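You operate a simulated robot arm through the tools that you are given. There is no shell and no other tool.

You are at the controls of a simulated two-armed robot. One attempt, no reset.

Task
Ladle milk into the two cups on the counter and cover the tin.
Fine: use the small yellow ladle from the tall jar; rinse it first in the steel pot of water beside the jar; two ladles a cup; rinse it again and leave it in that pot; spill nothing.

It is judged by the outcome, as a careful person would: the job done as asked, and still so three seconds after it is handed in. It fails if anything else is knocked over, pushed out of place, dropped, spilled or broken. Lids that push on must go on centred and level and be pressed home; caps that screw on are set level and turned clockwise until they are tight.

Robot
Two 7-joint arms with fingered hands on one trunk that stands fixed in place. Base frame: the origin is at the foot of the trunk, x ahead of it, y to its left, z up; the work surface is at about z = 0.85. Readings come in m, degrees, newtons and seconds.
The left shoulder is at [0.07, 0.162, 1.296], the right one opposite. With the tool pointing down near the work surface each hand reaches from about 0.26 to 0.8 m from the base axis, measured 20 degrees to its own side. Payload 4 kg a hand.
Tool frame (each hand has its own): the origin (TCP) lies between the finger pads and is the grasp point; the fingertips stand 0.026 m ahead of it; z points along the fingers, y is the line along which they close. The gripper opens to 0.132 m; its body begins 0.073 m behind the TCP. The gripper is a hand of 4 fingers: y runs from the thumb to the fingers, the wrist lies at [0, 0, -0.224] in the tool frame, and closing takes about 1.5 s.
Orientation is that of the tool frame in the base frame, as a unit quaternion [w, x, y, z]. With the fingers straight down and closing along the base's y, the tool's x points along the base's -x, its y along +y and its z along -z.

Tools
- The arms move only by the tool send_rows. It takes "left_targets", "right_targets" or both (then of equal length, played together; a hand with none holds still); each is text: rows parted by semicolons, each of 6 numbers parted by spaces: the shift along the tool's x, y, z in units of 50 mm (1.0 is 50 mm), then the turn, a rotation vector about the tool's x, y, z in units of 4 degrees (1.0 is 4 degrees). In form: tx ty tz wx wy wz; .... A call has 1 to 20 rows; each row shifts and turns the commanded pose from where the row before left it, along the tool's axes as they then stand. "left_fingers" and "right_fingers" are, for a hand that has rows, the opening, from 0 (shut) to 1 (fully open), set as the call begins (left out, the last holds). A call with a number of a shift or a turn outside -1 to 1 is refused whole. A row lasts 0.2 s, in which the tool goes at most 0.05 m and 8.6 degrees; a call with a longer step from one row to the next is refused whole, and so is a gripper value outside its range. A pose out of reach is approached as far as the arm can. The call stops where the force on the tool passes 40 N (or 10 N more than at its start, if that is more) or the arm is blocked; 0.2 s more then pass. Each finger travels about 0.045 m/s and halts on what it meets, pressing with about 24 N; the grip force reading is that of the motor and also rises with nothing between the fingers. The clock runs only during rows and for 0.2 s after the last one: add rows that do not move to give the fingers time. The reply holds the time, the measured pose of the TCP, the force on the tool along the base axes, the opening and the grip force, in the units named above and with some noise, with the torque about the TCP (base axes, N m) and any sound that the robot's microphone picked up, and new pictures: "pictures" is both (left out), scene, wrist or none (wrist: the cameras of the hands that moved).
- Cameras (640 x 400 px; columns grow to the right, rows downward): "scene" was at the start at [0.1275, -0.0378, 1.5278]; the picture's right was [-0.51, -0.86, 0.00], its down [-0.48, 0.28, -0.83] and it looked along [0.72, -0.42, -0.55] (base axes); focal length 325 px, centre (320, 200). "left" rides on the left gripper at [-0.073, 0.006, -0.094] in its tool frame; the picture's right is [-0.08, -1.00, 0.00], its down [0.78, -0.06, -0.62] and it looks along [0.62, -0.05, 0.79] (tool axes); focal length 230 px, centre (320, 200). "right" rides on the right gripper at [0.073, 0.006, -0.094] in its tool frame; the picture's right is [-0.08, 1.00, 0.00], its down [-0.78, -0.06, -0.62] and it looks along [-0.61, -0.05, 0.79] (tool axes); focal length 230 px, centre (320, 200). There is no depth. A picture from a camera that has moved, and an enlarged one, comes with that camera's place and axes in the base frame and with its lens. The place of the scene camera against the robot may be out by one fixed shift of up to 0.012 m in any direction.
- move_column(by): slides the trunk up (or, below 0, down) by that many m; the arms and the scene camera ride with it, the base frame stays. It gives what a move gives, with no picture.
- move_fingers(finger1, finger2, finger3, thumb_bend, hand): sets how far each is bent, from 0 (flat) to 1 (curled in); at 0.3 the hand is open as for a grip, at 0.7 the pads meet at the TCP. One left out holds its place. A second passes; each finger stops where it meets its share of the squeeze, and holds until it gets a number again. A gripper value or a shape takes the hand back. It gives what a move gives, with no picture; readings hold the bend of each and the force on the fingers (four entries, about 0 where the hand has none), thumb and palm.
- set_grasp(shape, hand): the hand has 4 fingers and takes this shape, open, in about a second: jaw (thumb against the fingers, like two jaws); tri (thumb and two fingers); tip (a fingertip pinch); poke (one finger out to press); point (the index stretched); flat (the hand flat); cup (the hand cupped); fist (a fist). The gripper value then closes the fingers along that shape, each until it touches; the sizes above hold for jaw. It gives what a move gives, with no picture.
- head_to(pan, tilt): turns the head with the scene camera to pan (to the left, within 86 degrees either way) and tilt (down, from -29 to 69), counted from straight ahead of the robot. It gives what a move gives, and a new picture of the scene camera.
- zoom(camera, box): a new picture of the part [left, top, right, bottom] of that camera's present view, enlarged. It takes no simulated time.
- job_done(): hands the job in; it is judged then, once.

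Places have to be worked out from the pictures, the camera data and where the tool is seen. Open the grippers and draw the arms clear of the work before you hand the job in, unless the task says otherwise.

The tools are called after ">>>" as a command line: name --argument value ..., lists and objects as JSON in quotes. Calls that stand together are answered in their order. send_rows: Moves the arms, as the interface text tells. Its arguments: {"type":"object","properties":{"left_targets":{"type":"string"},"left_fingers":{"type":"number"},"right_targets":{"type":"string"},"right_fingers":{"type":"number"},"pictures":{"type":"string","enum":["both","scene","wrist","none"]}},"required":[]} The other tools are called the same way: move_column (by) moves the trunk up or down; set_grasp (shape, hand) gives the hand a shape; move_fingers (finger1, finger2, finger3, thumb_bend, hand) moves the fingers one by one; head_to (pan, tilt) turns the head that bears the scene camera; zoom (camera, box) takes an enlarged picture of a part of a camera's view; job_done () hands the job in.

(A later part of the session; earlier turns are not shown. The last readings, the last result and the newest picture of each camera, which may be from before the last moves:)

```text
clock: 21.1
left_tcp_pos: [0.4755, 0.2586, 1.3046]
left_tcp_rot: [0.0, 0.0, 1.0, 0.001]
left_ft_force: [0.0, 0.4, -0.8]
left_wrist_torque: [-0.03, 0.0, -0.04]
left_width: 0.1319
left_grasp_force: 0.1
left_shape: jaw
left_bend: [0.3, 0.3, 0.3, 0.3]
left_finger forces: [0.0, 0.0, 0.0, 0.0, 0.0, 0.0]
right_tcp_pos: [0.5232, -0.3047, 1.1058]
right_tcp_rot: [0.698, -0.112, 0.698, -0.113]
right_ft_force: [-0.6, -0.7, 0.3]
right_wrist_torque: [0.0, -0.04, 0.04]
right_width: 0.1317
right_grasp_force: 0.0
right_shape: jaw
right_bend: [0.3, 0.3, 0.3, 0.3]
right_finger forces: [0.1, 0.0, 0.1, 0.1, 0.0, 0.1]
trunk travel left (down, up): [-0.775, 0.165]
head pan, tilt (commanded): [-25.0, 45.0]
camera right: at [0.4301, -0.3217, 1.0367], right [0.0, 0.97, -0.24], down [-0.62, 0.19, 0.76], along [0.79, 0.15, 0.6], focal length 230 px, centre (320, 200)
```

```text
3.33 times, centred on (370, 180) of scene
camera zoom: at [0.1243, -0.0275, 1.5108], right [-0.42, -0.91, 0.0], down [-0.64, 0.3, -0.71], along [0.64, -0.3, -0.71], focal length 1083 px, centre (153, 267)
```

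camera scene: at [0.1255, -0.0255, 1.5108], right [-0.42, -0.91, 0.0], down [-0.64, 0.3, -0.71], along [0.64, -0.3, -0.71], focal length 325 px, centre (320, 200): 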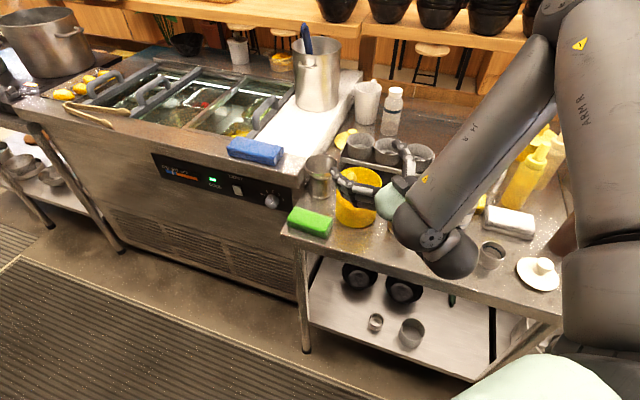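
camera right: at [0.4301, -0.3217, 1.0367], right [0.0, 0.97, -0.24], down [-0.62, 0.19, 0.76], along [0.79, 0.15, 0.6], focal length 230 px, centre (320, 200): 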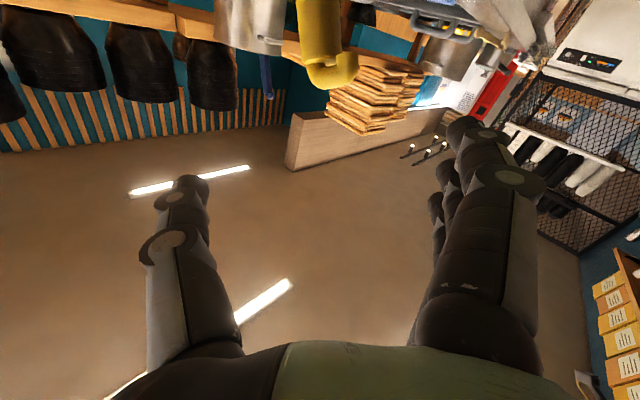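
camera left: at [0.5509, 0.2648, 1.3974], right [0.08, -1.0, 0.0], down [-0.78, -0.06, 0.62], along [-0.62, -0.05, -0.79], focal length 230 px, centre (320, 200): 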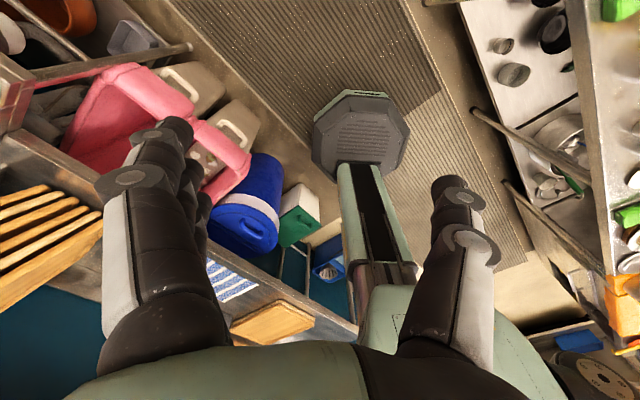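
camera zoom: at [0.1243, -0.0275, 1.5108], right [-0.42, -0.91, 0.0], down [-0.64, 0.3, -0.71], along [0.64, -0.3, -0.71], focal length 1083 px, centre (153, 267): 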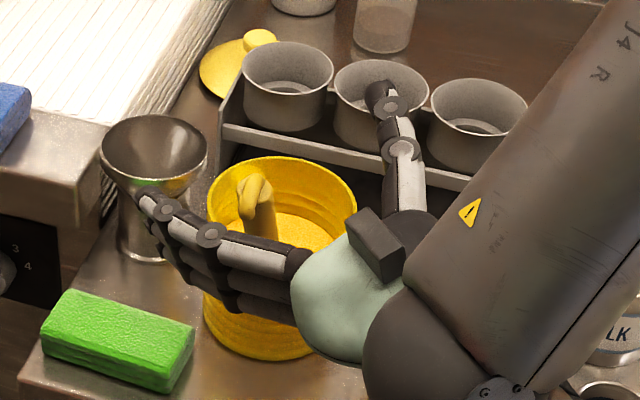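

The command follows correctly and the handle is centred between thumb and fingers. I'll move down and forward along the hand's x–z plane so the fingers straddle the handle, then check.

>>> send_rows --right_targets "0.354 0.006 0.325 0 0 0; 0.354 0.006 0.325 0 0 0; 0.354 0.006 0.325 0 0 0; 0.354 0.006 0.325 0 0 0; 0.354 0.006 0.325 0 0 0; 0 0 0 0 0 0" --pictures "wrist"

>>> zoom --camera "scene" --box '[290, 120, 430, 240]'

```text
clock: 22.6
left_tcp_pos: [0.4766, 0.2621, 1.3045]
left_tcp_rot: [0.0, -0.001, 1.0, 0.0]
left_ft_force: [-0.1, -0.9, 0.8]
left_wrist_torque: [0.0, -0.01, 0.01]
left_width: 0.1317
left_grasp_force: 0.1
left_shape: jaw
left_bend: [0.3, 0.3, 0.3, 0.3]
left_finger forces: [0.1, 0.0, 0.0, 0.0, 0.0, 0.1]
right_tcp_pos: [0.5637, -0.3385, 1.0947]
right_tcp_rot: [0.697, -0.113, 0.699, -0.114]
right_ft_force: [-0.1, -0.7, 0.1]
right_wrist_torque: [0.02, -0.01, -0.01]
right_width: 0.1317
right_grasp_force: 0.1
right_shape: jaw
right_bend: [0.3, 0.3, 0.3, 0.3]
right_finger forces: [0.0, 0.0, 0.0, 0.0, 0.1, 0.0]
right hand out of reach, approached as far as the arm can: row 2, 3, 4, 5
trunk travel left (down, up): [-0.775, 0.165]
head pan, tilt (commanded): [-25.0, 45.0]
camera right: at [0.4708, -0.3554, 1.026], right [0.0, 0.97, -0.24], down [-0.61, 0.19, 0.77], along [0.79, 0.15, 0.6], focal length 230 px, centre (320, 200)
```

right: 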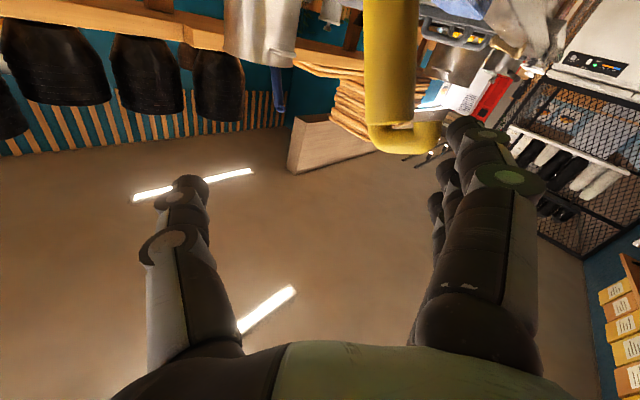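

```text
3.33 times, centred on (360, 180) of scene
camera zoom: at [0.1245, -0.0265, 1.5108], right [-0.42, -0.91, 0.0], down [-0.64, 0.3, -0.71], along [0.64, -0.3, -0.71], focal length 1083 px, centre (187, 267)
```

zoom: 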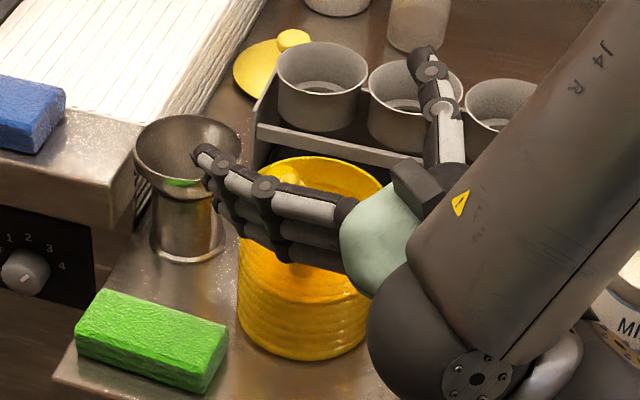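

The low, level pose is out of reach with the shoulder this high. I'll raise the hand straight up off the handle and lower the trunk by the same amount in steps, which makes level-hand poses easier.

>>> send_rows --right_targets "-0.852 -0.288 0 0 0 0; -0.852 -0.288 0 0 0 0; -0.852 -0.288 0 0 0 0; 0 0 0 0 0 0" --pictures "scene"

```text
clock: 23.6
left_tcp_pos: [0.4776, 0.2598, 1.3049]
left_tcp_rot: [0.0, 0.0, 1.0, 0.001]
left_ft_force: [1.0, 0.3, -0.3]
left_wrist_torque: [-0.01, 0.05, -0.03]
left_width: 0.1321
left_grasp_force: 0.0
left_shape: jaw
left_bend: [0.3, 0.3, 0.3, 0.3]
left_finger forces: [0.1, 0.0, 0.0, 0.0, 0.1, 0.0]
right_tcp_pos: [0.5395, -0.3196, 1.2046]
right_tcp_rot: [0.7, -0.109, 0.696, -0.116]
right_ft_force: [-0.6, 0.1, -0.5]
right_wrist_torque: [-0.02, 0.02, 0.01]
right_width: 0.132
right_grasp_force: 0.0
right_shape: jaw
right_bend: [0.3, 0.3, 0.3, 0.3]
right_finger forces: [0.0, 0.0, 0.0, 0.0, 0.0, 0.0]
right hand out of reach, approached as far as the arm can: row 1, 2, 3
trunk travel left (down, up): [-0.775, 0.165]
head pan, tilt (commanded): [-25.0, 45.0]
camera scene: at [0.1257, -0.0271, 1.5107], right [-0.42, -0.91, 0.0], down [-0.64, 0.3, -0.71], along [0.64, -0.3, -0.71], focal length 325 px, centre (320, 200)
```

scene: 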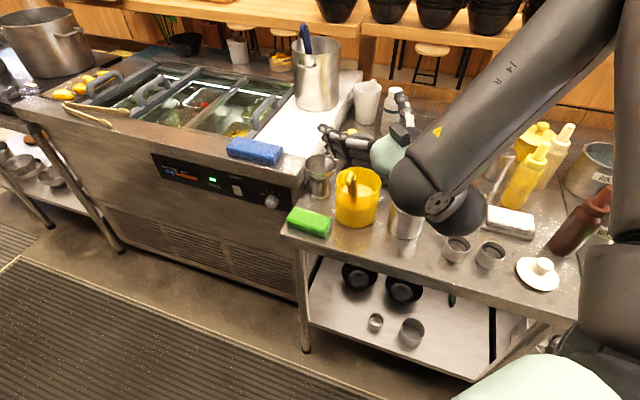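

The hand is still held up by a joint limit, now at z ≈ 1.20 above the handle. I'll lower the trunk 0.12 m, which brings the hand down to z ≈ 1.085 with the fingers still astride the handle.

>>> move_column --by -0.12

>>> zoom --camera "scene" --box '[240, 80, 480, 280]'

```text
clock: 25.1
left_tcp_pos: [0.4765, 0.2601, 1.1847]
left_tcp_rot: [0.001, 0.0, 1.0, 0.0]
left_ft_force: [-0.1, 0.3, -0.3]
left_wrist_torque: [-0.03, 0.02, -0.02]
left_width: 0.1319
left_grasp_force: 0.1
left_shape: jaw
left_bend: [0.3, 0.3, 0.3, 0.3]
left_finger forces: [0.0, 0.0, 0.1, 0.0, 0.0, 0.0]
right_tcp_pos: [0.54, -0.3189, 1.0848]
right_tcp_rot: [0.701, -0.108, 0.695, -0.117]
right_ft_force: [-0.1, -0.9, 0.2]
right_wrist_torque: [0.05, -0.01, 0.0]
right_width: 0.1318
right_grasp_force: 0.0
right_shape: jaw
right_bend: [0.3, 0.3, 0.3, 0.3]
right_finger forces: [0.0, 0.0, 0.1, 0.0, 0.0, 0.0]
trunk travel left (down, up): [-0.655, 0.285]
head pan, tilt (commanded): [-25.0, 45.0]
```

```text
2.00 times, centred on (360, 180) of scene
camera zoom: at [0.1245, -0.0267, 1.3909], right [-0.42, -0.91, 0.0], down [-0.64, 0.3, -0.71], along [0.64, -0.3, -0.71], focal length 650 px, centre (240, 240)
```

zoom: 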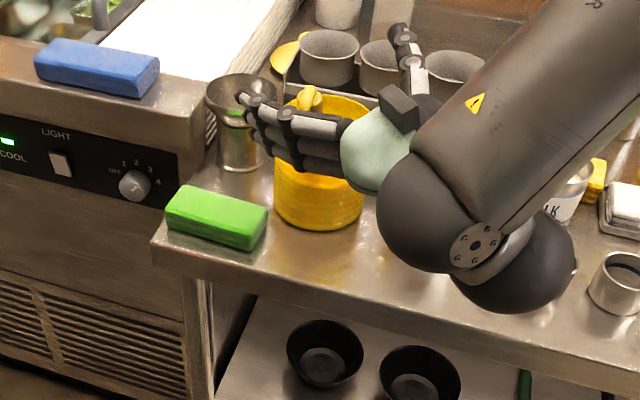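

With the shoulder now at about 1.18 the hand is at (0.540, -0.319, 1.085). I'll raise the hand again and then lower the trunk further, so the forearm comes in flatter.

>>> send_rows --right_targets "-0.852 -0.288 0 0 0 0; -0.852 -0.288 0 0 0 0; 0 0 0 0 0 0" --pictures "none"

>>> move_column --by -0.09

```text
clock: 25.9
left_tcp_pos: [0.4766, 0.26, 1.1847]
left_tcp_rot: [-0.001, 0.0, 1.0, 0.0]
left_ft_force: [-0.8, 0.8, -0.7]
left_wrist_torque: [0.04, -0.02, -0.04]
left_width: 0.1319
left_grasp_force: 0.1
left_shape: jaw
left_bend: [0.3, 0.3, 0.3, 0.3]
left_finger forces: [0.0, 0.0, 0.1, 0.0, 0.0, 0.0]
right_tcp_pos: [0.5565, -0.2878, 1.1161]
right_tcp_rot: [0.705, -0.103, 0.691, -0.123]
right_ft_force: [0.0, -0.5, -0.8]
right_wrist_torque: [0.01, -0.03, 0.02]
right_width: 0.1319
right_grasp_force: 0.2
right_shape: jaw
right_bend: [0.3, 0.3, 0.3, 0.3]
right_finger forces: [0.0, 0.0, 0.0, 0.1, 0.0, 0.0]
right hand out of reach, approached as far as the arm can: row 1, 2
trunk travel left (down, up): [-0.655, 0.285]
head pan, tilt (commanded): [-25.0, 45.0]
```

```text
clock: 27.1
left_tcp_pos: [0.4754, 0.2606, 1.0949]
left_tcp_rot: [0.0, 0.0, 1.0, 0.0]
left_ft_force: [-0.2, 0.5, 0.2]
left_wrist_torque: [0.02, 0.02, 0.0]
left_width: 0.1317
left_grasp_force: 0.1
left_shape: jaw
left_bend: [0.3, 0.3, 0.3, 0.3]
left_finger forces: [0.0, 0.0, 0.0, 0.1, 0.0, 0.0]
right_tcp_pos: [0.555, -0.2874, 1.0254]
right_tcp_rot: [0.705, -0.103, 0.69, -0.123]
right_ft_force: [-1.4, -0.2, -0.1]
right_wrist_torque: [0.02, 0.01, -0.01]
right_width: 0.1319
right_grasp_force: 0.0
right_shape: jaw
right_bend: [0.3, 0.3, 0.3, 0.3]
right_finger forces: [0.0, 0.1, 0.0, 0.1, 0.0, 0.0]
trunk travel left (down, up): [-0.565, 0.375]
head pan, tilt (commanded): [-25.0, 45.0]
```

The hand came down to (0.555, -0.287, 1.025); I'll check that nothing was touched before going on.

>>> zoom --camera "scene" --box '[240, 80, 480, 280]'

>>> zoom --camera "right" --box '[0, 0, 640, 400]'

```text
2.00 times, centred on (360, 180) of scene
camera zoom: at [0.1244, -0.0267, 1.3009], right [-0.42, -0.91, 0.0], down [-0.64, 0.3, -0.71], along [0.64, -0.3, -0.71], focal length 650 px, centre (240, 240)
```

zoom: 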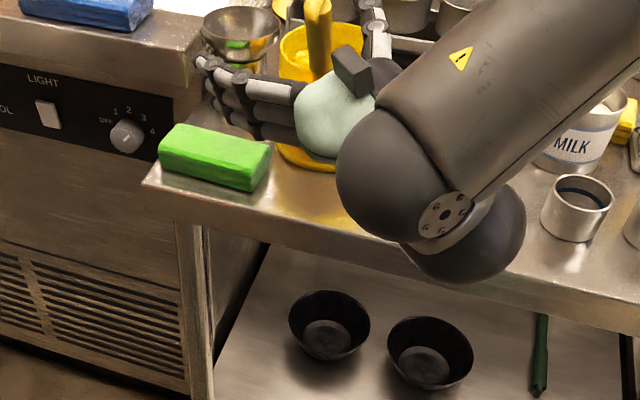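

```text
1.00 times, centred on (320, 200) of right (not enlarged: the box is as wide or as high as the picture)
camera zoom: at [0.4645, -0.3032, 0.9546], right [0.03, 0.97, -0.24], down [-0.63, 0.21, 0.75], along [0.78, 0.13, 0.62], focal length 230 px, centre (320, 200)
```

zoom: 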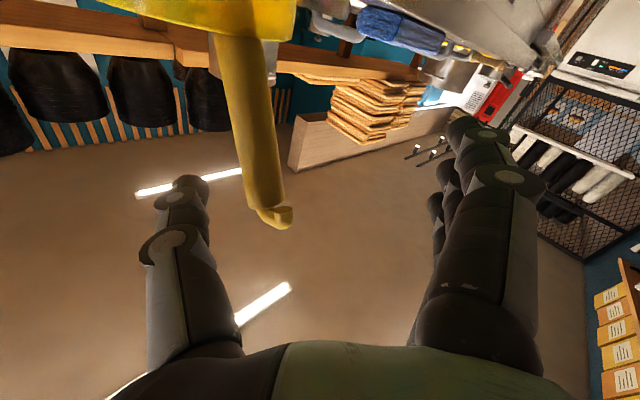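

Nothing was disturbed: the handle stands between thumb and fingers, about 40 mm toward the thumb. I'll shift sideways to centre it and then forward until it sits a little behind the TCP.

>>> send_rows --right_targets "0.115 -0.26 0 0 0 0; 0.115 -0.26 0 0 0 0; 0.115 -0.26 0 0 0 0; 0 0 0.3 0 0 0; 0 0 0.3 0 0 0; 0 0 0.3 0 0 0; 0 0 0 0 0 0" --pictures "wrist"

>>> zoom --camera "scene" --box '[240, 60, 480, 240]'

```text
clock: 28.7
left_tcp_pos: [0.4761, 0.2598, 1.0949]
left_tcp_rot: [0.0, 0.0, 1.0, 0.0]
left_ft_force: [-0.5, -0.4, 0.4]
left_wrist_torque: [-0.03, -0.02, -0.04]
left_width: 0.132
left_grasp_force: 0.0
left_shape: jaw
left_bend: [0.3, 0.3, 0.3, 0.3]
left_finger forces: [0.0, 0.1, 0.1, 0.1, 0.1, 0.0]
right_tcp_pos: [0.5638, -0.3012, 0.9969]
right_tcp_rot: [0.706, -0.101, 0.689, -0.126]
right_ft_force: [-0.5, 0.4, 0.3]
right_wrist_torque: [0.02, -0.01, -0.03]
right_width: 0.1318
right_grasp_force: 0.0
right_shape: jaw
right_bend: [0.3, 0.3, 0.3, 0.3]
right_finger forces: [0.0, 0.1, 0.0, 0.0, 0.0, 0.0]
right hand out of reach, approached as far as the arm can: row 1, 2, 3, 4, 5, 6
trunk travel left (down, up): [-0.565, 0.375]
head pan, tilt (commanded): [-25.0, 45.0]
camera right: at [0.4726, -0.3165, 0.9259], right [0.04, 0.97, -0.24], down [-0.63, 0.21, 0.75], along [0.77, 0.13, 0.62], focal length 230 px, centre (320, 200)
```

right: 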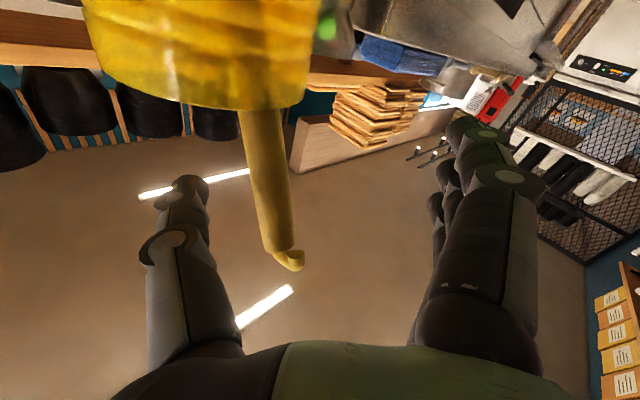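

```text
2.22 times, centred on (360, 150) of scene
camera zoom: at [0.1244, -0.0267, 1.3008], right [-0.42, -0.91, 0.0], down [-0.64, 0.3, -0.71], along [0.64, -0.3, -0.71], focal length 722 px, centre (231, 311)
```

zoom: 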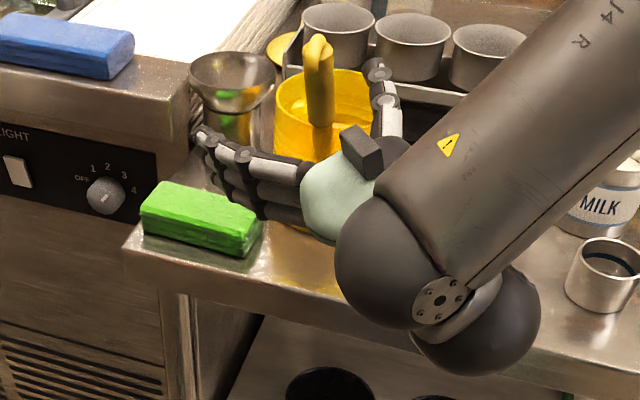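

The level pose keeps running into a joint limit and drifting, so I'm abandoning it. I'll raise the trunk back straight up, which lifts the hand clear of the handle.

>>> move_column --by 0.21

```text
clock: 30.9
left_tcp_pos: [0.4766, 0.2592, 1.3042]
left_tcp_rot: [-0.001, -0.001, 1.0, 0.001]
left_ft_force: [0.2, -0.5, 0.2]
left_wrist_torque: [0.01, -0.01, -0.01]
left_width: 0.1319
left_grasp_force: 0.0
left_shape: jaw
left_bend: [0.3, 0.3, 0.3, 0.3]
left_finger forces: [0.0, 0.1, 0.0, 0.0, 0.0, 0.0]
right_tcp_pos: [0.5638, -0.3018, 1.2067]
right_tcp_rot: [0.706, -0.102, 0.689, -0.125]
right_ft_force: [-0.2, 0.2, 0.3]
right_wrist_torque: [0.01, -0.01, -0.01]
right_width: 0.1319
right_grasp_force: 0.0
right_shape: jaw
right_bend: [0.3, 0.3, 0.3, 0.3]
right_finger forces: [0.1, 0.0, 0.0, 0.0, 0.0, 0.0]
trunk travel left (down, up): [-0.775, 0.165]
head pan, tilt (commanded): [-25.0, 45.0]
```

Now the hand is high and clear. I'll rotate it back to the forward-down orientation along the handle axis.

>>> send_rows --right_targets "0 0 0 0.402 0.993 0.581; 0 0 0 0.402 0.993 0.581; 0 0 0 0.402 0.993 0.581; 0 0 0 0.402 0.993 0.581; 0 0 0 0.402 0.993 0.581; 0 0 0 0.402 0.993 0.581; 0 0 0 0.402 0.993 0.581; 0 0 0 0.402 0.993 0.581; 0 0 0 0.402 0.993 0.581; 0 0 0 0.402 0.993 0.581; 0 0 0 0.402 0.993 0.581; 0 0 0 0.402 0.993 0.581; 0 0 0 0.402 0.993 0.581; 0 0 0 0.402 0.993 0.581; 0 0 0 0.402 0.993 0.581; 0 0 0 0.402 0.993 0.581; 0 0 0 0.402 0.993 0.581; 0 0 0 0 0 0" --pictures "both"

>>> set_grasp --hand "right" --shape "tri"

>>> zoom --camera "right" --box '[0, 0, 640, 400]'

>>> zoom --camera "scene" --box '[270, 60, 450, 240]'

```text
clock: 34.8
left_tcp_pos: [0.4773, 0.2603, 1.3044]
left_tcp_rot: [0.0, -0.001, 1.0, 0.0]
left_ft_force: [-0.1, 1.1, 0.1]
left_wrist_torque: [0.03, 0.02, -0.04]
left_width: 0.1319
left_grasp_force: 0.0
left_shape: jaw
left_bend: [0.3, 0.3, 0.3, 0.3]
left_finger forces: [0.1, 0.1, 0.0, 0.0, 0.0, 0.0]
right_tcp_pos: [0.5629, -0.3034, 1.2068]
right_tcp_rot: [0.22, 0.363, 0.902, -0.076]
right_ft_force: [-0.2, 0.6, 0.9]
right_wrist_torque: [-0.02, 0.01, 0.03]
right_width: 0.1318
right_grasp_force: 0.1
right_shape: jaw
right_bend: [0.3, 0.3, 0.3, 0.3]
right_finger forces: [0.1, 0.0, 0.0, 0.1, 0.1, 0.0]
right hand out of reach, approached as far as the arm can: row 3
trunk travel left (down, up): [-0.775, 0.165]
head pan, tilt (commanded): [-25.0, 45.0]
camera scene: at [0.1245, -0.0267, 1.5108], right [-0.42, -0.91, 0.0], down [-0.64, 0.3, -0.71], along [0.64, -0.3, -0.71], focal length 325 px, centre (320, 200)
camera right: at [0.4894, -0.2263, 1.2582], right [0.74, 0.67, 0.06], down [0.25, -0.35, 0.9], along [0.63, -0.65, -0.43], focal length 230 px, centre (320, 200)
```

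scene: 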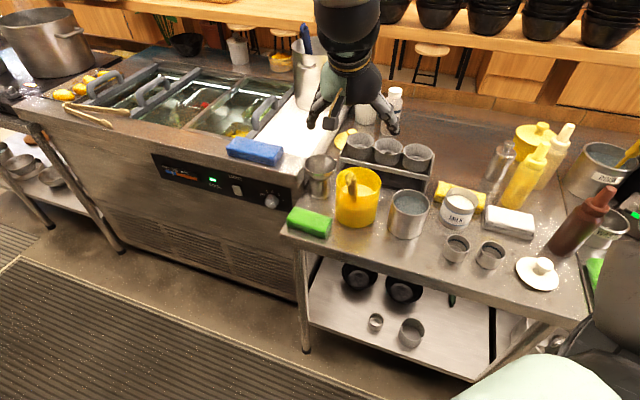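
right: 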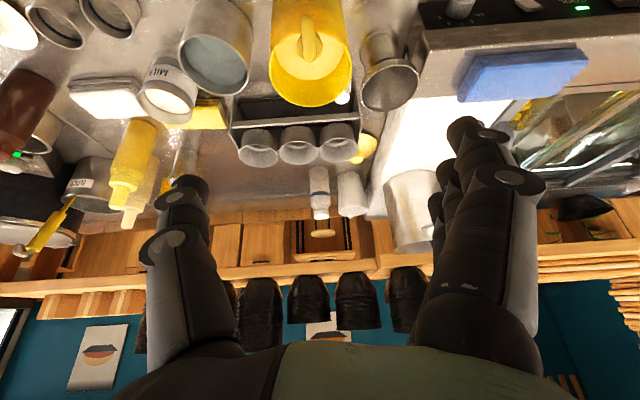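

```text
clock: 35.6
left_tcp_pos: [0.4764, 0.2593, 1.3045]
left_tcp_rot: [0.0, 0.0, 1.0, 0.0]
left_ft_force: [0.5, -0.6, 1.0]
left_wrist_torque: [0.01, -0.01, 0.01]
left_width: 0.1319
left_grasp_force: 0.1
left_shape: jaw
left_bend: [0.3, 0.3, 0.3, 0.3]
left_finger forces: [0.1, 0.1, 0.0, 0.1, 0.0, 0.0]
right_tcp_pos: [0.5638, -0.3037, 1.2055]
right_tcp_rot: [0.22, 0.362, 0.902, -0.076]
right_ft_force: [0.2, 0.2, 0.0]
right_wrist_torque: [0.0, -0.01, 0.03]
right_width: 0.132
right_grasp_force: 0.1
right_shape: tri
right_bend: [0.3, 0.3, 0.0, 0.3]
right_finger forces: [0.0, 0.0, 0.1, 0.1, 0.0, 0.0]
trunk travel left (down, up): [-0.775, 0.165]
head pan, tilt (commanded): [-25.0, 45.0]
```

```text
1.00 times, centred on (320, 200) of right (not enlarged: the box is as wide or as high as the picture)
camera zoom: at [0.4895, -0.2263, 1.2581], right [0.74, 0.67, 0.06], down [0.25, -0.35, 0.9], along [0.63, -0.65, -0.43], focal length 230 px, centre (320, 200)
```

zoom: 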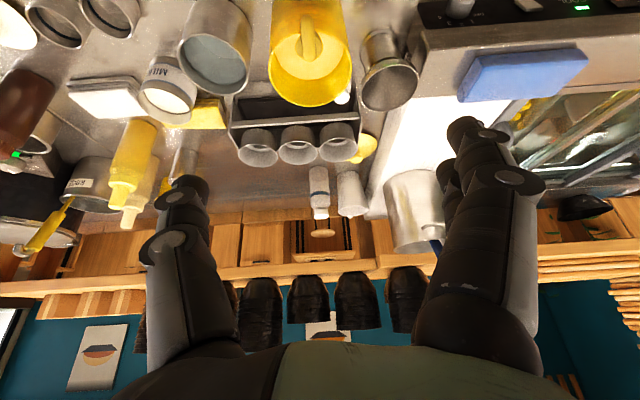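

```text
2.22 times, centred on (360, 150) of scene
camera zoom: at [0.1248, -0.0267, 1.5108], right [-0.42, -0.91, 0.0], down [-0.64, 0.3, -0.71], along [0.64, -0.3, -0.71], focal length 722 px, centre (231, 311)
```

zoom: 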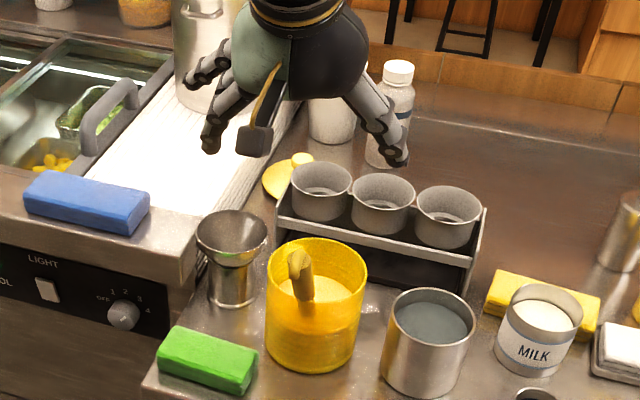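

Tri simply leaves one finger flat, so I'll return to jaw and try again along the handle axis, but offset so the handle nests between two fingers and the thumb for a three-point hold. First I move to the pre-grasp.

>>> set_grasp --hand "right" --shape "jaw"

>>> send_rows --right_targets "0.296 -0.062 0.362 0 0 0; 0.296 -0.062 0.362 0 0 0; 0.296 -0.062 0.362 0 0 0; 0 0 0 0 0 0" --right_fingers 0.75 --pictures "wrist"

>>> zoom --camera "right" --box '[250, 20, 410, 180]'

```text
clock: 36.5
left_tcp_pos: [0.4766, 0.2602, 1.3045]
left_tcp_rot: [0.0, -0.001, 1.0, 0.0]
left_ft_force: [0.5, -0.4, -0.1]
left_wrist_torque: [0.02, -0.02, -0.02]
left_width: 0.132
left_grasp_force: 0.1
left_shape: jaw
left_bend: [0.3, 0.3, 0.3, 0.3]
left_finger forces: [0.1, 0.0, 0.1, 0.0, 0.0, 0.1]
right_tcp_pos: [0.5642, -0.3024, 1.2049]
right_tcp_rot: [0.221, 0.363, 0.902, -0.076]
right_ft_force: [0.4, 1.0, 0.1]
right_wrist_torque: [0.02, -0.02, -0.04]
right_width: 0.1319
right_grasp_force: 0.0
right_shape: jaw
right_bend: [0.3, 0.3, 0.3, 0.3]
right_finger forces: [0.0, 0.0, 0.0, 0.1, 0.1, 0.1]
trunk travel left (down, up): [-0.775, 0.165]
head pan, tilt (commanded): [-25.0, 45.0]
```

```text
clock: 37.5
left_tcp_pos: [0.4763, 0.2604, 1.3046]
left_tcp_rot: [-0.001, 0.0, 1.0, 0.0]
left_ft_force: [0.0, 0.7, -0.2]
left_wrist_torque: [0.0, -0.02, 0.01]
left_width: 0.1318
left_grasp_force: 0.1
left_shape: jaw
left_bend: [0.3, 0.3, 0.3, 0.3]
left_finger forces: [0.0, 0.0, 0.0, 0.0, 0.0, 0.0]
right_tcp_pos: [0.5475, -0.2992, 1.1358]
right_tcp_rot: [0.22, 0.363, 0.902, -0.076]
right_ft_force: [-0.7, -0.2, 0.3]
right_wrist_torque: [0.01, -0.01, 0.01]
right_width: 0.0992
right_grasp_force: 0.1
right_shape: jaw
right_bend: [0.63, 0.63, 0.63, 0.6]
right_finger forces: [0.0, 0.0, 0.0, 0.0, 0.1, 0.0]
trunk travel left (down, up): [-0.775, 0.165]
head pan, tilt (commanded): [-25.0, 45.0]
camera right: at [0.4737, -0.2216, 1.1886], right [0.74, 0.67, 0.06], down [0.25, -0.35, 0.9], along [0.63, -0.65, -0.43], focal length 230 px, centre (320, 200)
```

right: 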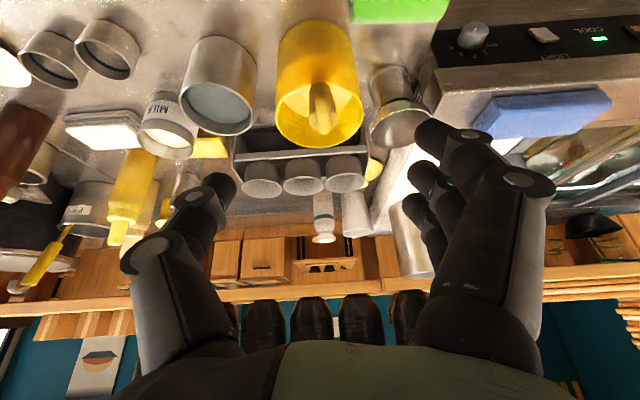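

```text
2.50 times, centred on (330, 100) of right
camera zoom: at [0.4737, -0.2216, 1.1886], right [0.74, 0.67, 0.06], down [0.25, -0.35, 0.9], along [0.63, -0.65, -0.43], focal length 575 px, centre (295, 450)
```

zoom: 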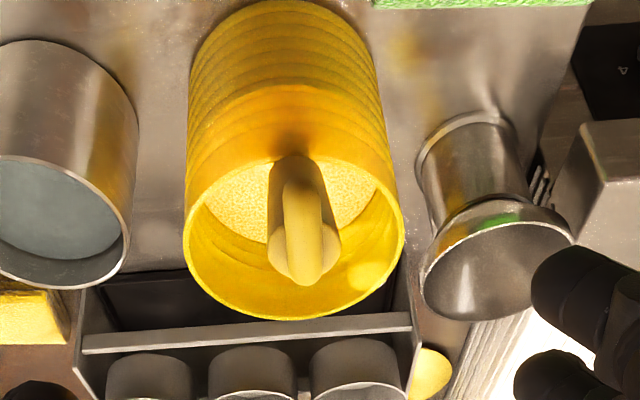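

The handle lies on the hand axis (about +3 mm in y, about +9 mm in x as intended). I'll advance 0.13 m along it and close the fingers.

>>> send_rows --right_targets "0 0.04 0.45 0 0 0; 0 0 0.45 0 0 0; 0 0 0.45 0 0 0; 0 0 0.45 0 0 0; 0 0 0.45 0 0 0; 0 0 0.35 0 0 0; 0 0 0 0 0 0" --pictures "wrist"

>>> zoom --camera "right" --box '[200, 40, 440, 260]'

```text
clock: 39.1
left_tcp_pos: [0.4775, 0.2597, 1.3045]
left_tcp_rot: [0.0, 0.0, 1.0, 0.0]
left_ft_force: [0.2, 0.2, -0.5]
left_wrist_torque: [0.01, -0.01, 0.02]
left_width: 0.1319
left_grasp_force: 0.1
left_shape: jaw
left_bend: [0.3, 0.3, 0.3, 0.3]
left_finger forces: [0.1, 0.0, 0.0, 0.1, 0.1, 0.1]
right_tcp_pos: [0.5926, -0.3361, 1.0209]
right_tcp_rot: [0.22, 0.363, 0.902, -0.077]
right_ft_force: [-0.4, -0.2, -0.1]
right_wrist_torque: [0.0, 0.02, -0.03]
right_width: 0.0994
right_grasp_force: 0.0
right_shape: jaw
right_bend: [0.63, 0.63, 0.63, 0.6]
right_finger forces: [0.1, 0.0, 0.1, 0.1, 0.0, 0.0]
trunk travel left (down, up): [-0.775, 0.165]
head pan, tilt (commanded): [-25.0, 45.0]
camera right: at [0.5189, -0.2592, 1.073], right [0.74, 0.67, 0.06], down [0.25, -0.35, 0.9], along [0.63, -0.65, -0.42], focal length 230 px, centre (320, 200)
```

right: 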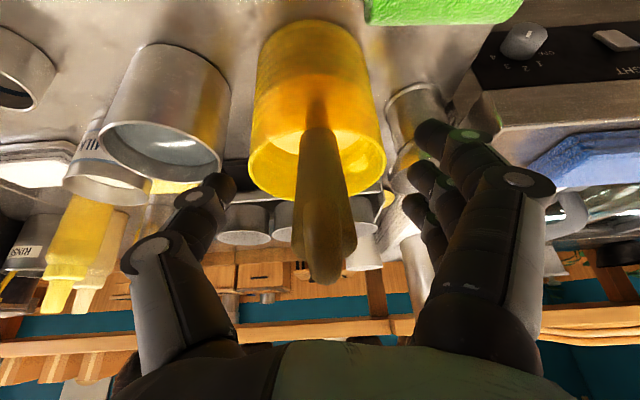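

```text
1.82 times, centred on (320, 150) of right
camera zoom: at [0.5189, -0.2592, 1.073], right [0.74, 0.67, 0.06], down [0.25, -0.35, 0.9], along [0.63, -0.65, -0.42], focal length 418 px, centre (320, 291)
```

zoom: 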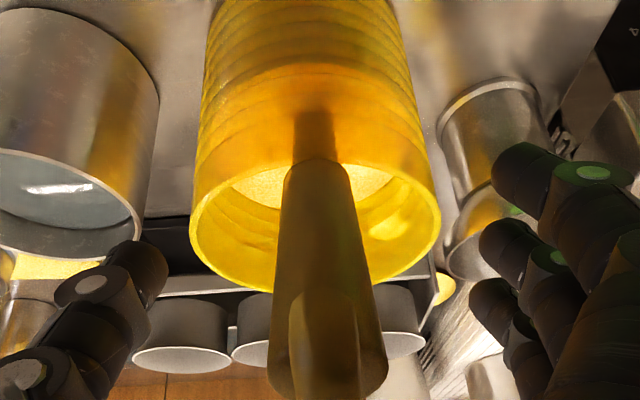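

The handle is centred. I'll close the fingers.

>>> send_rows --right_targets "0 0 0 0 0 0; 0 0 0 0 0 0; 0 0 0 0 0 0; 0 0 0 0 0 0; 0 0 0 0 0 0; 0 0 0 0 0 0; 0 0 0 0 0 0; 0 0 0 0 0 0" --right_fingers 0 --pictures "wrist"

>>> zoom --camera "right" --box '[200, 40, 440, 260]'

>>> zoom --camera "scene" --box '[300, 130, 410, 240]'

```text
clock: 41.0
left_tcp_pos: [0.4763, 0.2606, 1.3043]
left_tcp_rot: [-0.001, 0.0, 1.0, 0.002]
left_ft_force: [-0.3, 1.2, -0.5]
left_wrist_torque: [-0.03, -0.02, 0.0]
left_width: 0.1318
left_grasp_force: 0.0
left_shape: jaw
left_bend: [0.3, 0.3, 0.3, 0.3]
left_finger forces: [0.1, 0.1, 0.0, 0.0, 0.0, 0.0]
right_tcp_pos: [0.5939, -0.3379, 1.0204]
right_tcp_rot: [0.22, 0.363, 0.902, -0.076]
right_ft_force: [1.5, -1.4, 1.3]
right_wrist_torque: [0.04, -0.03, 0.03]
right_width: 0.0083
right_grasp_force: 24.1
right_shape: jaw
right_bend: [0.72, 0.73, 0.67, 0.72]
right_finger forces: [14.3, 5.7, 0.0, 0.0, 18.9, 0.1]
trunk travel left (down, up): [-0.775, 0.165]
head pan, tilt (commanded): [-25.0, 45.0]
camera right: at [0.5193, -0.2596, 1.073], right [0.74, 0.67, 0.06], down [0.25, -0.35, 0.9], along [0.63, -0.65, -0.42], focal length 230 px, centre (320, 200)
```

right: 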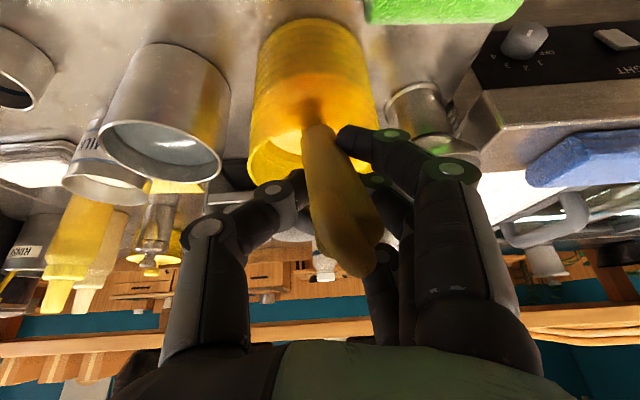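

```text
1.82 times, centred on (320, 150) of right
camera zoom: at [0.5193, -0.2596, 1.073], right [0.74, 0.67, 0.06], down [0.25, -0.35, 0.9], along [0.63, -0.65, -0.42], focal length 418 px, centre (320, 291)
```

zoom: 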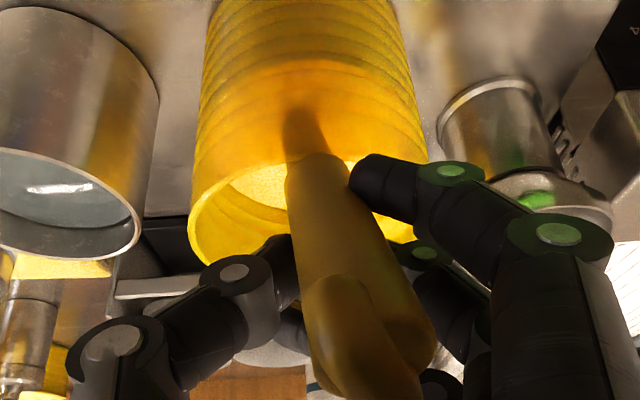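

```text
3.64 times, centred on (355, 185) of scene
camera zoom: at [0.125, -0.0271, 1.5108], right [-0.42, -0.91, 0.0], down [-0.64, 0.3, -0.71], along [0.64, -0.3, -0.71], focal length 1181 px, centre (193, 254)
```

zoom: 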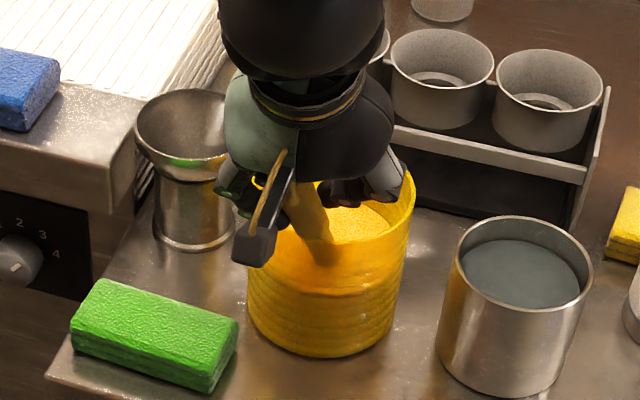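

Now index (14 N), middle (6 N) and thumb (19 N) all bear on the handle. I'll test the hold with a slow 30 mm lift along the handle axis inside the jar.

>>> send_rows --right_targets "0 0 -0.15 0 0 0; 0 0 -0.15 0 0 0; 0 0 -0.15 0 0 0; 0 0 -0.15 0 0 0; 0 0 0 0 0 0" --pictures "wrist"

>>> zoom --camera "scene" --box '[300, 130, 410, 240]'

```text
clock: 42.1
left_tcp_pos: [0.4764, 0.2606, 1.305]
left_tcp_rot: [-0.002, -0.001, 1.0, 0.0]
left_ft_force: [0.1, 0.6, 0.2]
left_wrist_torque: [0.01, 0.01, 0.03]
left_width: 0.1319
left_grasp_force: 0.0
left_shape: jaw
left_bend: [0.3, 0.3, 0.3, 0.3]
left_finger forces: [0.0, 0.0, 0.1, 0.1, 0.1, 0.0]
right_tcp_pos: [0.5836, -0.3287, 1.0484]
right_tcp_rot: [0.22, 0.363, 0.902, -0.077]
right_ft_force: [-0.8, 0.9, -0.9]
right_wrist_torque: [0.01, 0.02, 0.0]
right_width: 0.0079
right_grasp_force: 23.8
right_shape: jaw
right_bend: [0.71, 0.73, 0.67, 0.72]
right_finger forces: [14.8, 5.7, 0.0, 0.0, 18.3, 0.0]
trunk travel left (down, up): [-0.775, 0.165]
head pan, tilt (commanded): [-25.0, 45.0]
camera right: at [0.5084, -0.251, 1.1004], right [0.74, 0.67, 0.06], down [0.25, -0.35, 0.9], along [0.63, -0.65, -0.43], focal length 230 px, centre (320, 200)
```

right: 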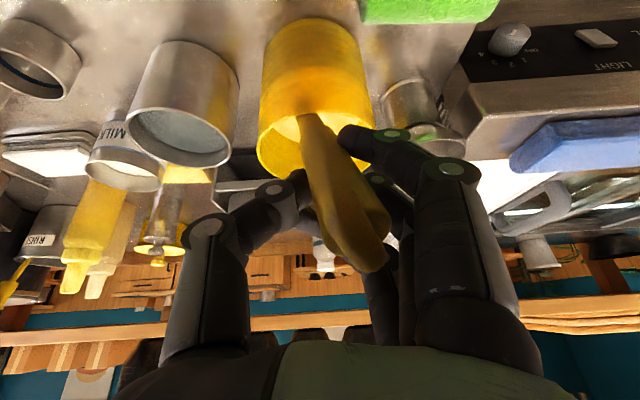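

```text
3.64 times, centred on (355, 185) of scene
camera zoom: at [0.1249, -0.0268, 1.5108], right [-0.42, -0.91, 0.0], down [-0.64, 0.3, -0.71], along [0.64, -0.3, -0.71], focal length 1181 px, centre (193, 254)
```

zoom: 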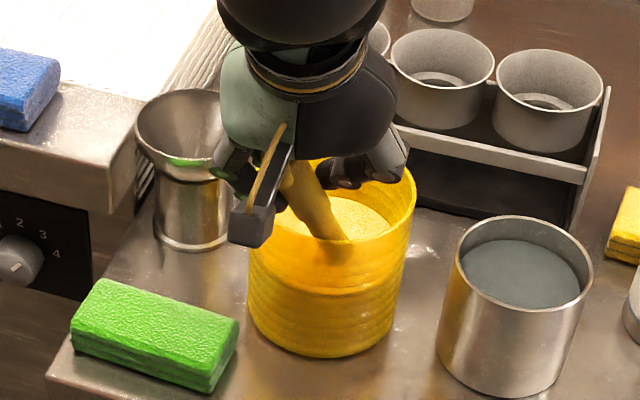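

The ladle came up with the hand (its lower end swung slightly toward the thumb side). The bowl should now be near the jar's centre, so I'll lift straight up slowly to bring it out above the rim.

>>> send_rows --right_targets "-0.18 0.009 -0.356 0 0 0; -0.18 0.009 -0.356 0 0 0; -0.18 0.009 -0.356 0 0 0; 0 0 0 0 0 0" --pictures "wrist"

>>> zoom --camera "scene" --box '[300, 110, 410, 240]'

>>> zoom --camera "right" --box '[220, 20, 420, 240]'

```text
clock: 43.1
left_tcp_pos: [0.4773, 0.2602, 1.3046]
left_tcp_rot: [-0.001, 0.0, 1.0, 0.0]
left_ft_force: [-0.1, 0.6, -0.7]
left_wrist_torque: [-0.01, 0.02, -0.01]
left_width: 0.1319
left_grasp_force: 0.0
left_shape: jaw
left_bend: [0.3, 0.3, 0.3, 0.3]
left_finger forces: [0.0, 0.0, 0.0, 0.0, 0.0, 0.0]
right_tcp_pos: [0.5835, -0.3274, 1.1098]
right_tcp_rot: [0.219, 0.363, 0.903, -0.076]
right_ft_force: [-0.8, -0.2, -1.2]
right_wrist_torque: [0.03, 0.03, 0.0]
right_width: 0.0079
right_grasp_force: 24.6
right_shape: jaw
right_bend: [0.71, 0.73, 0.67, 0.72]
right_finger forces: [14.7, 5.9, 0.0, 0.1, 18.2, 0.0]
trunk travel left (down, up): [-0.775, 0.165]
head pan, tilt (commanded): [-25.0, 45.0]
camera right: at [0.5091, -0.2503, 1.1617], right [0.74, 0.67, 0.06], down [0.25, -0.35, 0.9], along [0.63, -0.65, -0.43], focal length 230 px, centre (320, 200)
```

right: 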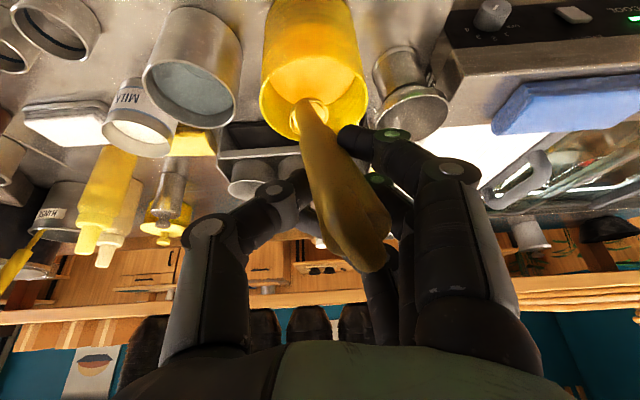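

```text
3.08 times, centred on (355, 175) of scene
camera zoom: at [0.1249, -0.0268, 1.5108], right [-0.42, -0.91, 0.0], down [-0.64, 0.3, -0.71], along [0.64, -0.3, -0.71], focal length 1000 px, centre (212, 277)
```

zoom: 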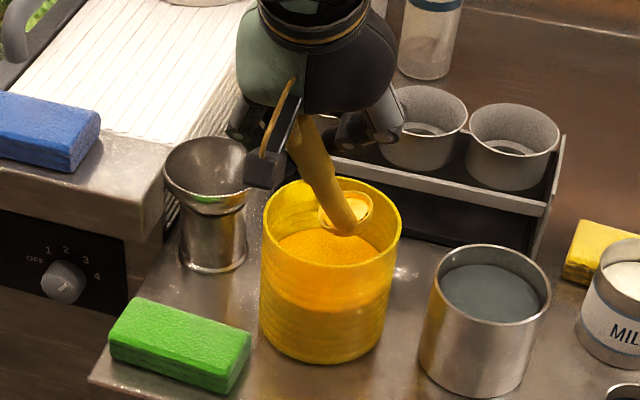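

```text
1.82 times, centred on (320, 130) of right
camera zoom: at [0.5091, -0.2503, 1.1617], right [0.74, 0.67, 0.06], down [0.25, -0.35, 0.9], along [0.63, -0.65, -0.43], focal length 418 px, centre (320, 327)
```

zoom: 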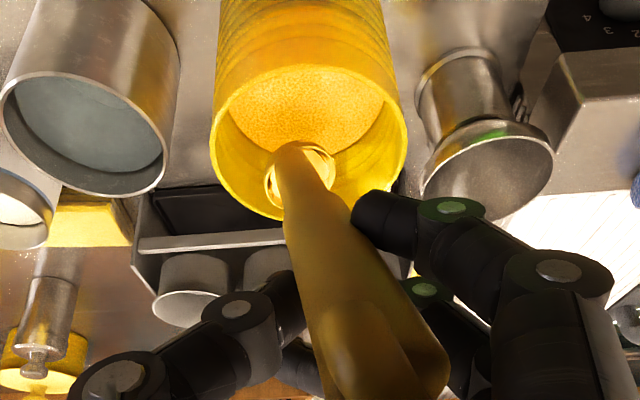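

The whole ladle is now visible: a short handle with a small round bowl, and the grip has held steady. I'll look closely at the bowl and whether it carries powder.

>>> zoom --camera "right" --box '[270, 70, 360, 150]'

>>> zoom --camera "scene" --box '[325, 130, 385, 200]'

```text
5.00 times, centred on (315, 110) of right
camera zoom: at [0.5091, -0.2503, 1.1617], right [0.74, 0.67, 0.06], down [0.25, -0.35, 0.9], along [0.63, -0.65, -0.43], focal length 1150 px, centre (345, 650)
```

zoom: 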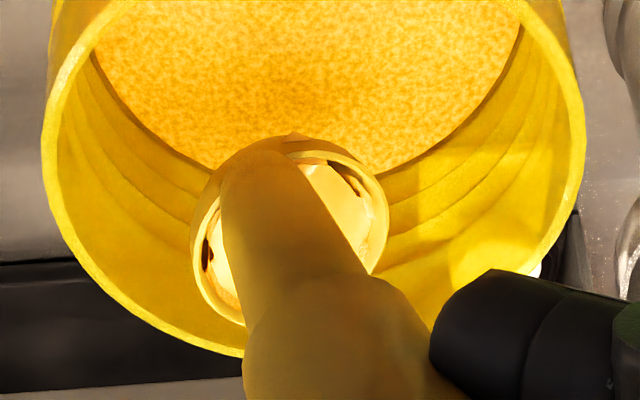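

```text
5.71 times, centred on (355, 165) of scene
camera zoom: at [0.1249, -0.0268, 1.5108], right [-0.42, -0.91, 0.0], down [-0.64, 0.3, -0.71], along [0.64, -0.3, -0.71], focal length 1856 px, centre (120, 400)
```

zoom: 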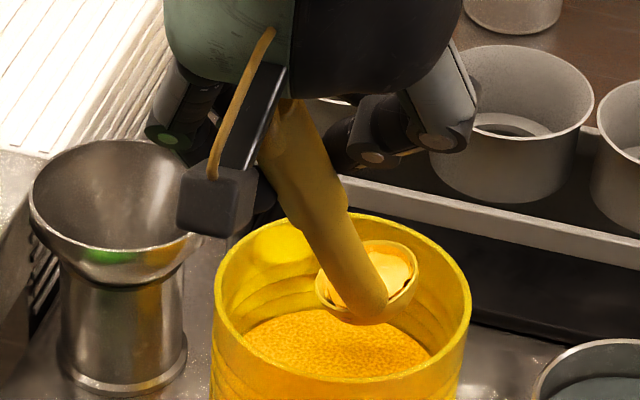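

The bowl is about 4 cm across, attached on the far side of the handle, and seems to hold some powder. I'll lift another 50 mm while still over the jar to see it entirely.

>>> send_rows --right_targets "-0.18 0.009 -0.356 0 0 0; -0.18 0.009 -0.356 0 0 0; -0.18 0.009 -0.356 0 0 0; 0 0 0 0 0 0" --pictures "none"

>>> zoom --camera "scene" --box '[325, 110, 395, 190]'

>>> zoom --camera "right" --box '[260, 60, 380, 160]'

```text
clock: 44.1
left_tcp_pos: [0.4771, 0.2606, 1.3048]
left_tcp_rot: [0.0, -0.001, 1.0, -0.001]
left_ft_force: [-0.4, 0.2, 0.6]
left_wrist_torque: [0.01, 0.0, -0.01]
left_width: 0.1317
left_grasp_force: 0.0
left_shape: jaw
left_bend: [0.3, 0.3, 0.3, 0.3]
left_finger forces: [0.1, 0.0, 0.0, 0.0, 0.0, 0.1]
right_tcp_pos: [0.5829, -0.3278, 1.1678]
right_tcp_rot: [0.22, 0.363, 0.902, -0.077]
right_ft_force: [-1.0, 0.4, -1.1]
right_wrist_torque: [0.03, 0.01, 0.03]
right_width: 0.008
right_grasp_force: 23.8
right_shape: jaw
right_bend: [0.71, 0.73, 0.67, 0.72]
right_finger forces: [14.6, 6.0, 0.0, 0.1, 18.2, 0.1]
trunk travel left (down, up): [-0.775, 0.165]
head pan, tilt (commanded): [-25.0, 45.0]
```

```text
5.00 times, centred on (360, 150) of scene
camera zoom: at [0.1249, -0.0268, 1.5108], right [-0.42, -0.91, 0.0], down [-0.64, 0.3, -0.71], along [0.64, -0.3, -0.71], focal length 1624 px, centre (120, 450)
```

zoom: 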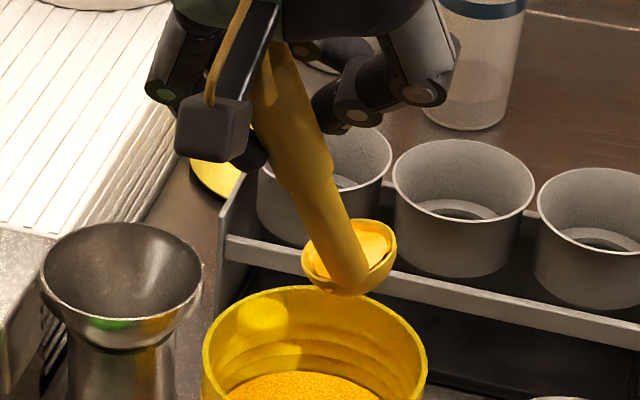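

```text
4.00 times, centred on (320, 110) of right
camera zoom: at [0.5086, -0.2506, 1.2197], right [0.74, 0.67, 0.06], down [0.25, -0.35, 0.9], along [0.63, -0.65, -0.43], focal length 920 px, centre (320, 560)
```

zoom: 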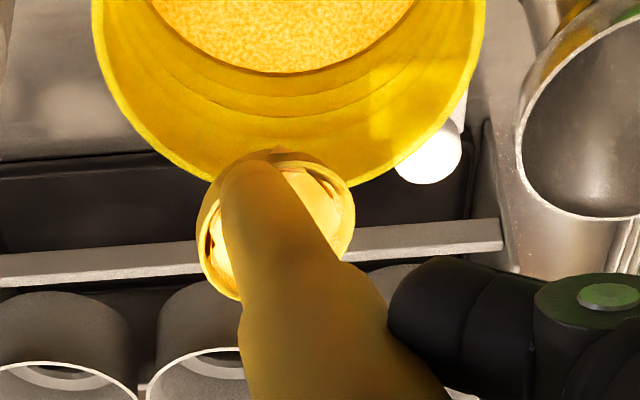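

The ladle is held securely over the jar. Before choosing how to pour, I want to test reach for a steeply tilted hand using the free left arm as a mirror image, so I'll look at the space on the left first.

>>> head_to --pan 50 --tilt 35

```text
clock: 45.6
left_tcp_pos: [0.4773, 0.2611, 1.3044]
left_tcp_rot: [0.001, -0.001, 1.0, 0.0]
left_ft_force: [0.7, -0.8, 0.5]
left_wrist_torque: [-0.01, -0.01, 0.01]
left_width: 0.1321
left_grasp_force: 0.0
left_shape: jaw
left_bend: [0.3, 0.3, 0.3, 0.3]
left_finger forces: [0.0, 0.0, 0.0, 0.0, 0.0, 0.1]
right_tcp_pos: [0.5834, -0.3279, 1.1679]
right_tcp_rot: [0.22, 0.363, 0.902, -0.076]
right_ft_force: [0.1, 0.3, -1.7]
right_wrist_torque: [0.03, 0.01, 0.0]
right_width: 0.0081
right_grasp_force: 24.3
right_shape: jaw
right_bend: [0.71, 0.73, 0.67, 0.72]
right_finger forces: [14.7, 5.8, 0.1, 0.0, 18.2, 0.1]
trunk travel left (down, up): [-0.775, 0.165]
head pan, tilt (commanded): [50.0, 35.0]
camera scene: at [0.1078, 0.075, 1.5256], right [0.77, -0.64, 0.0], down [-0.37, -0.44, -0.82], along [0.53, 0.63, -0.57], focal length 325 px, centre (320, 200)
```

scene: 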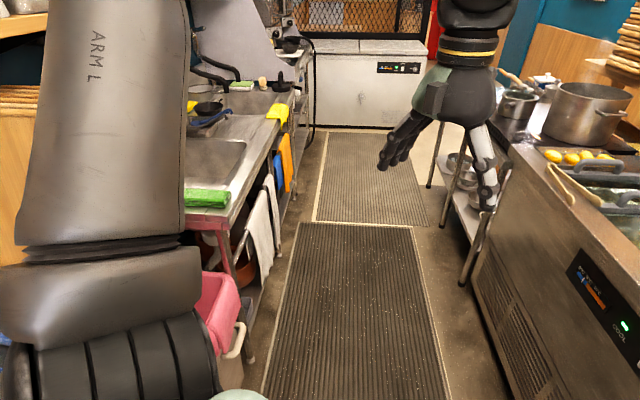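

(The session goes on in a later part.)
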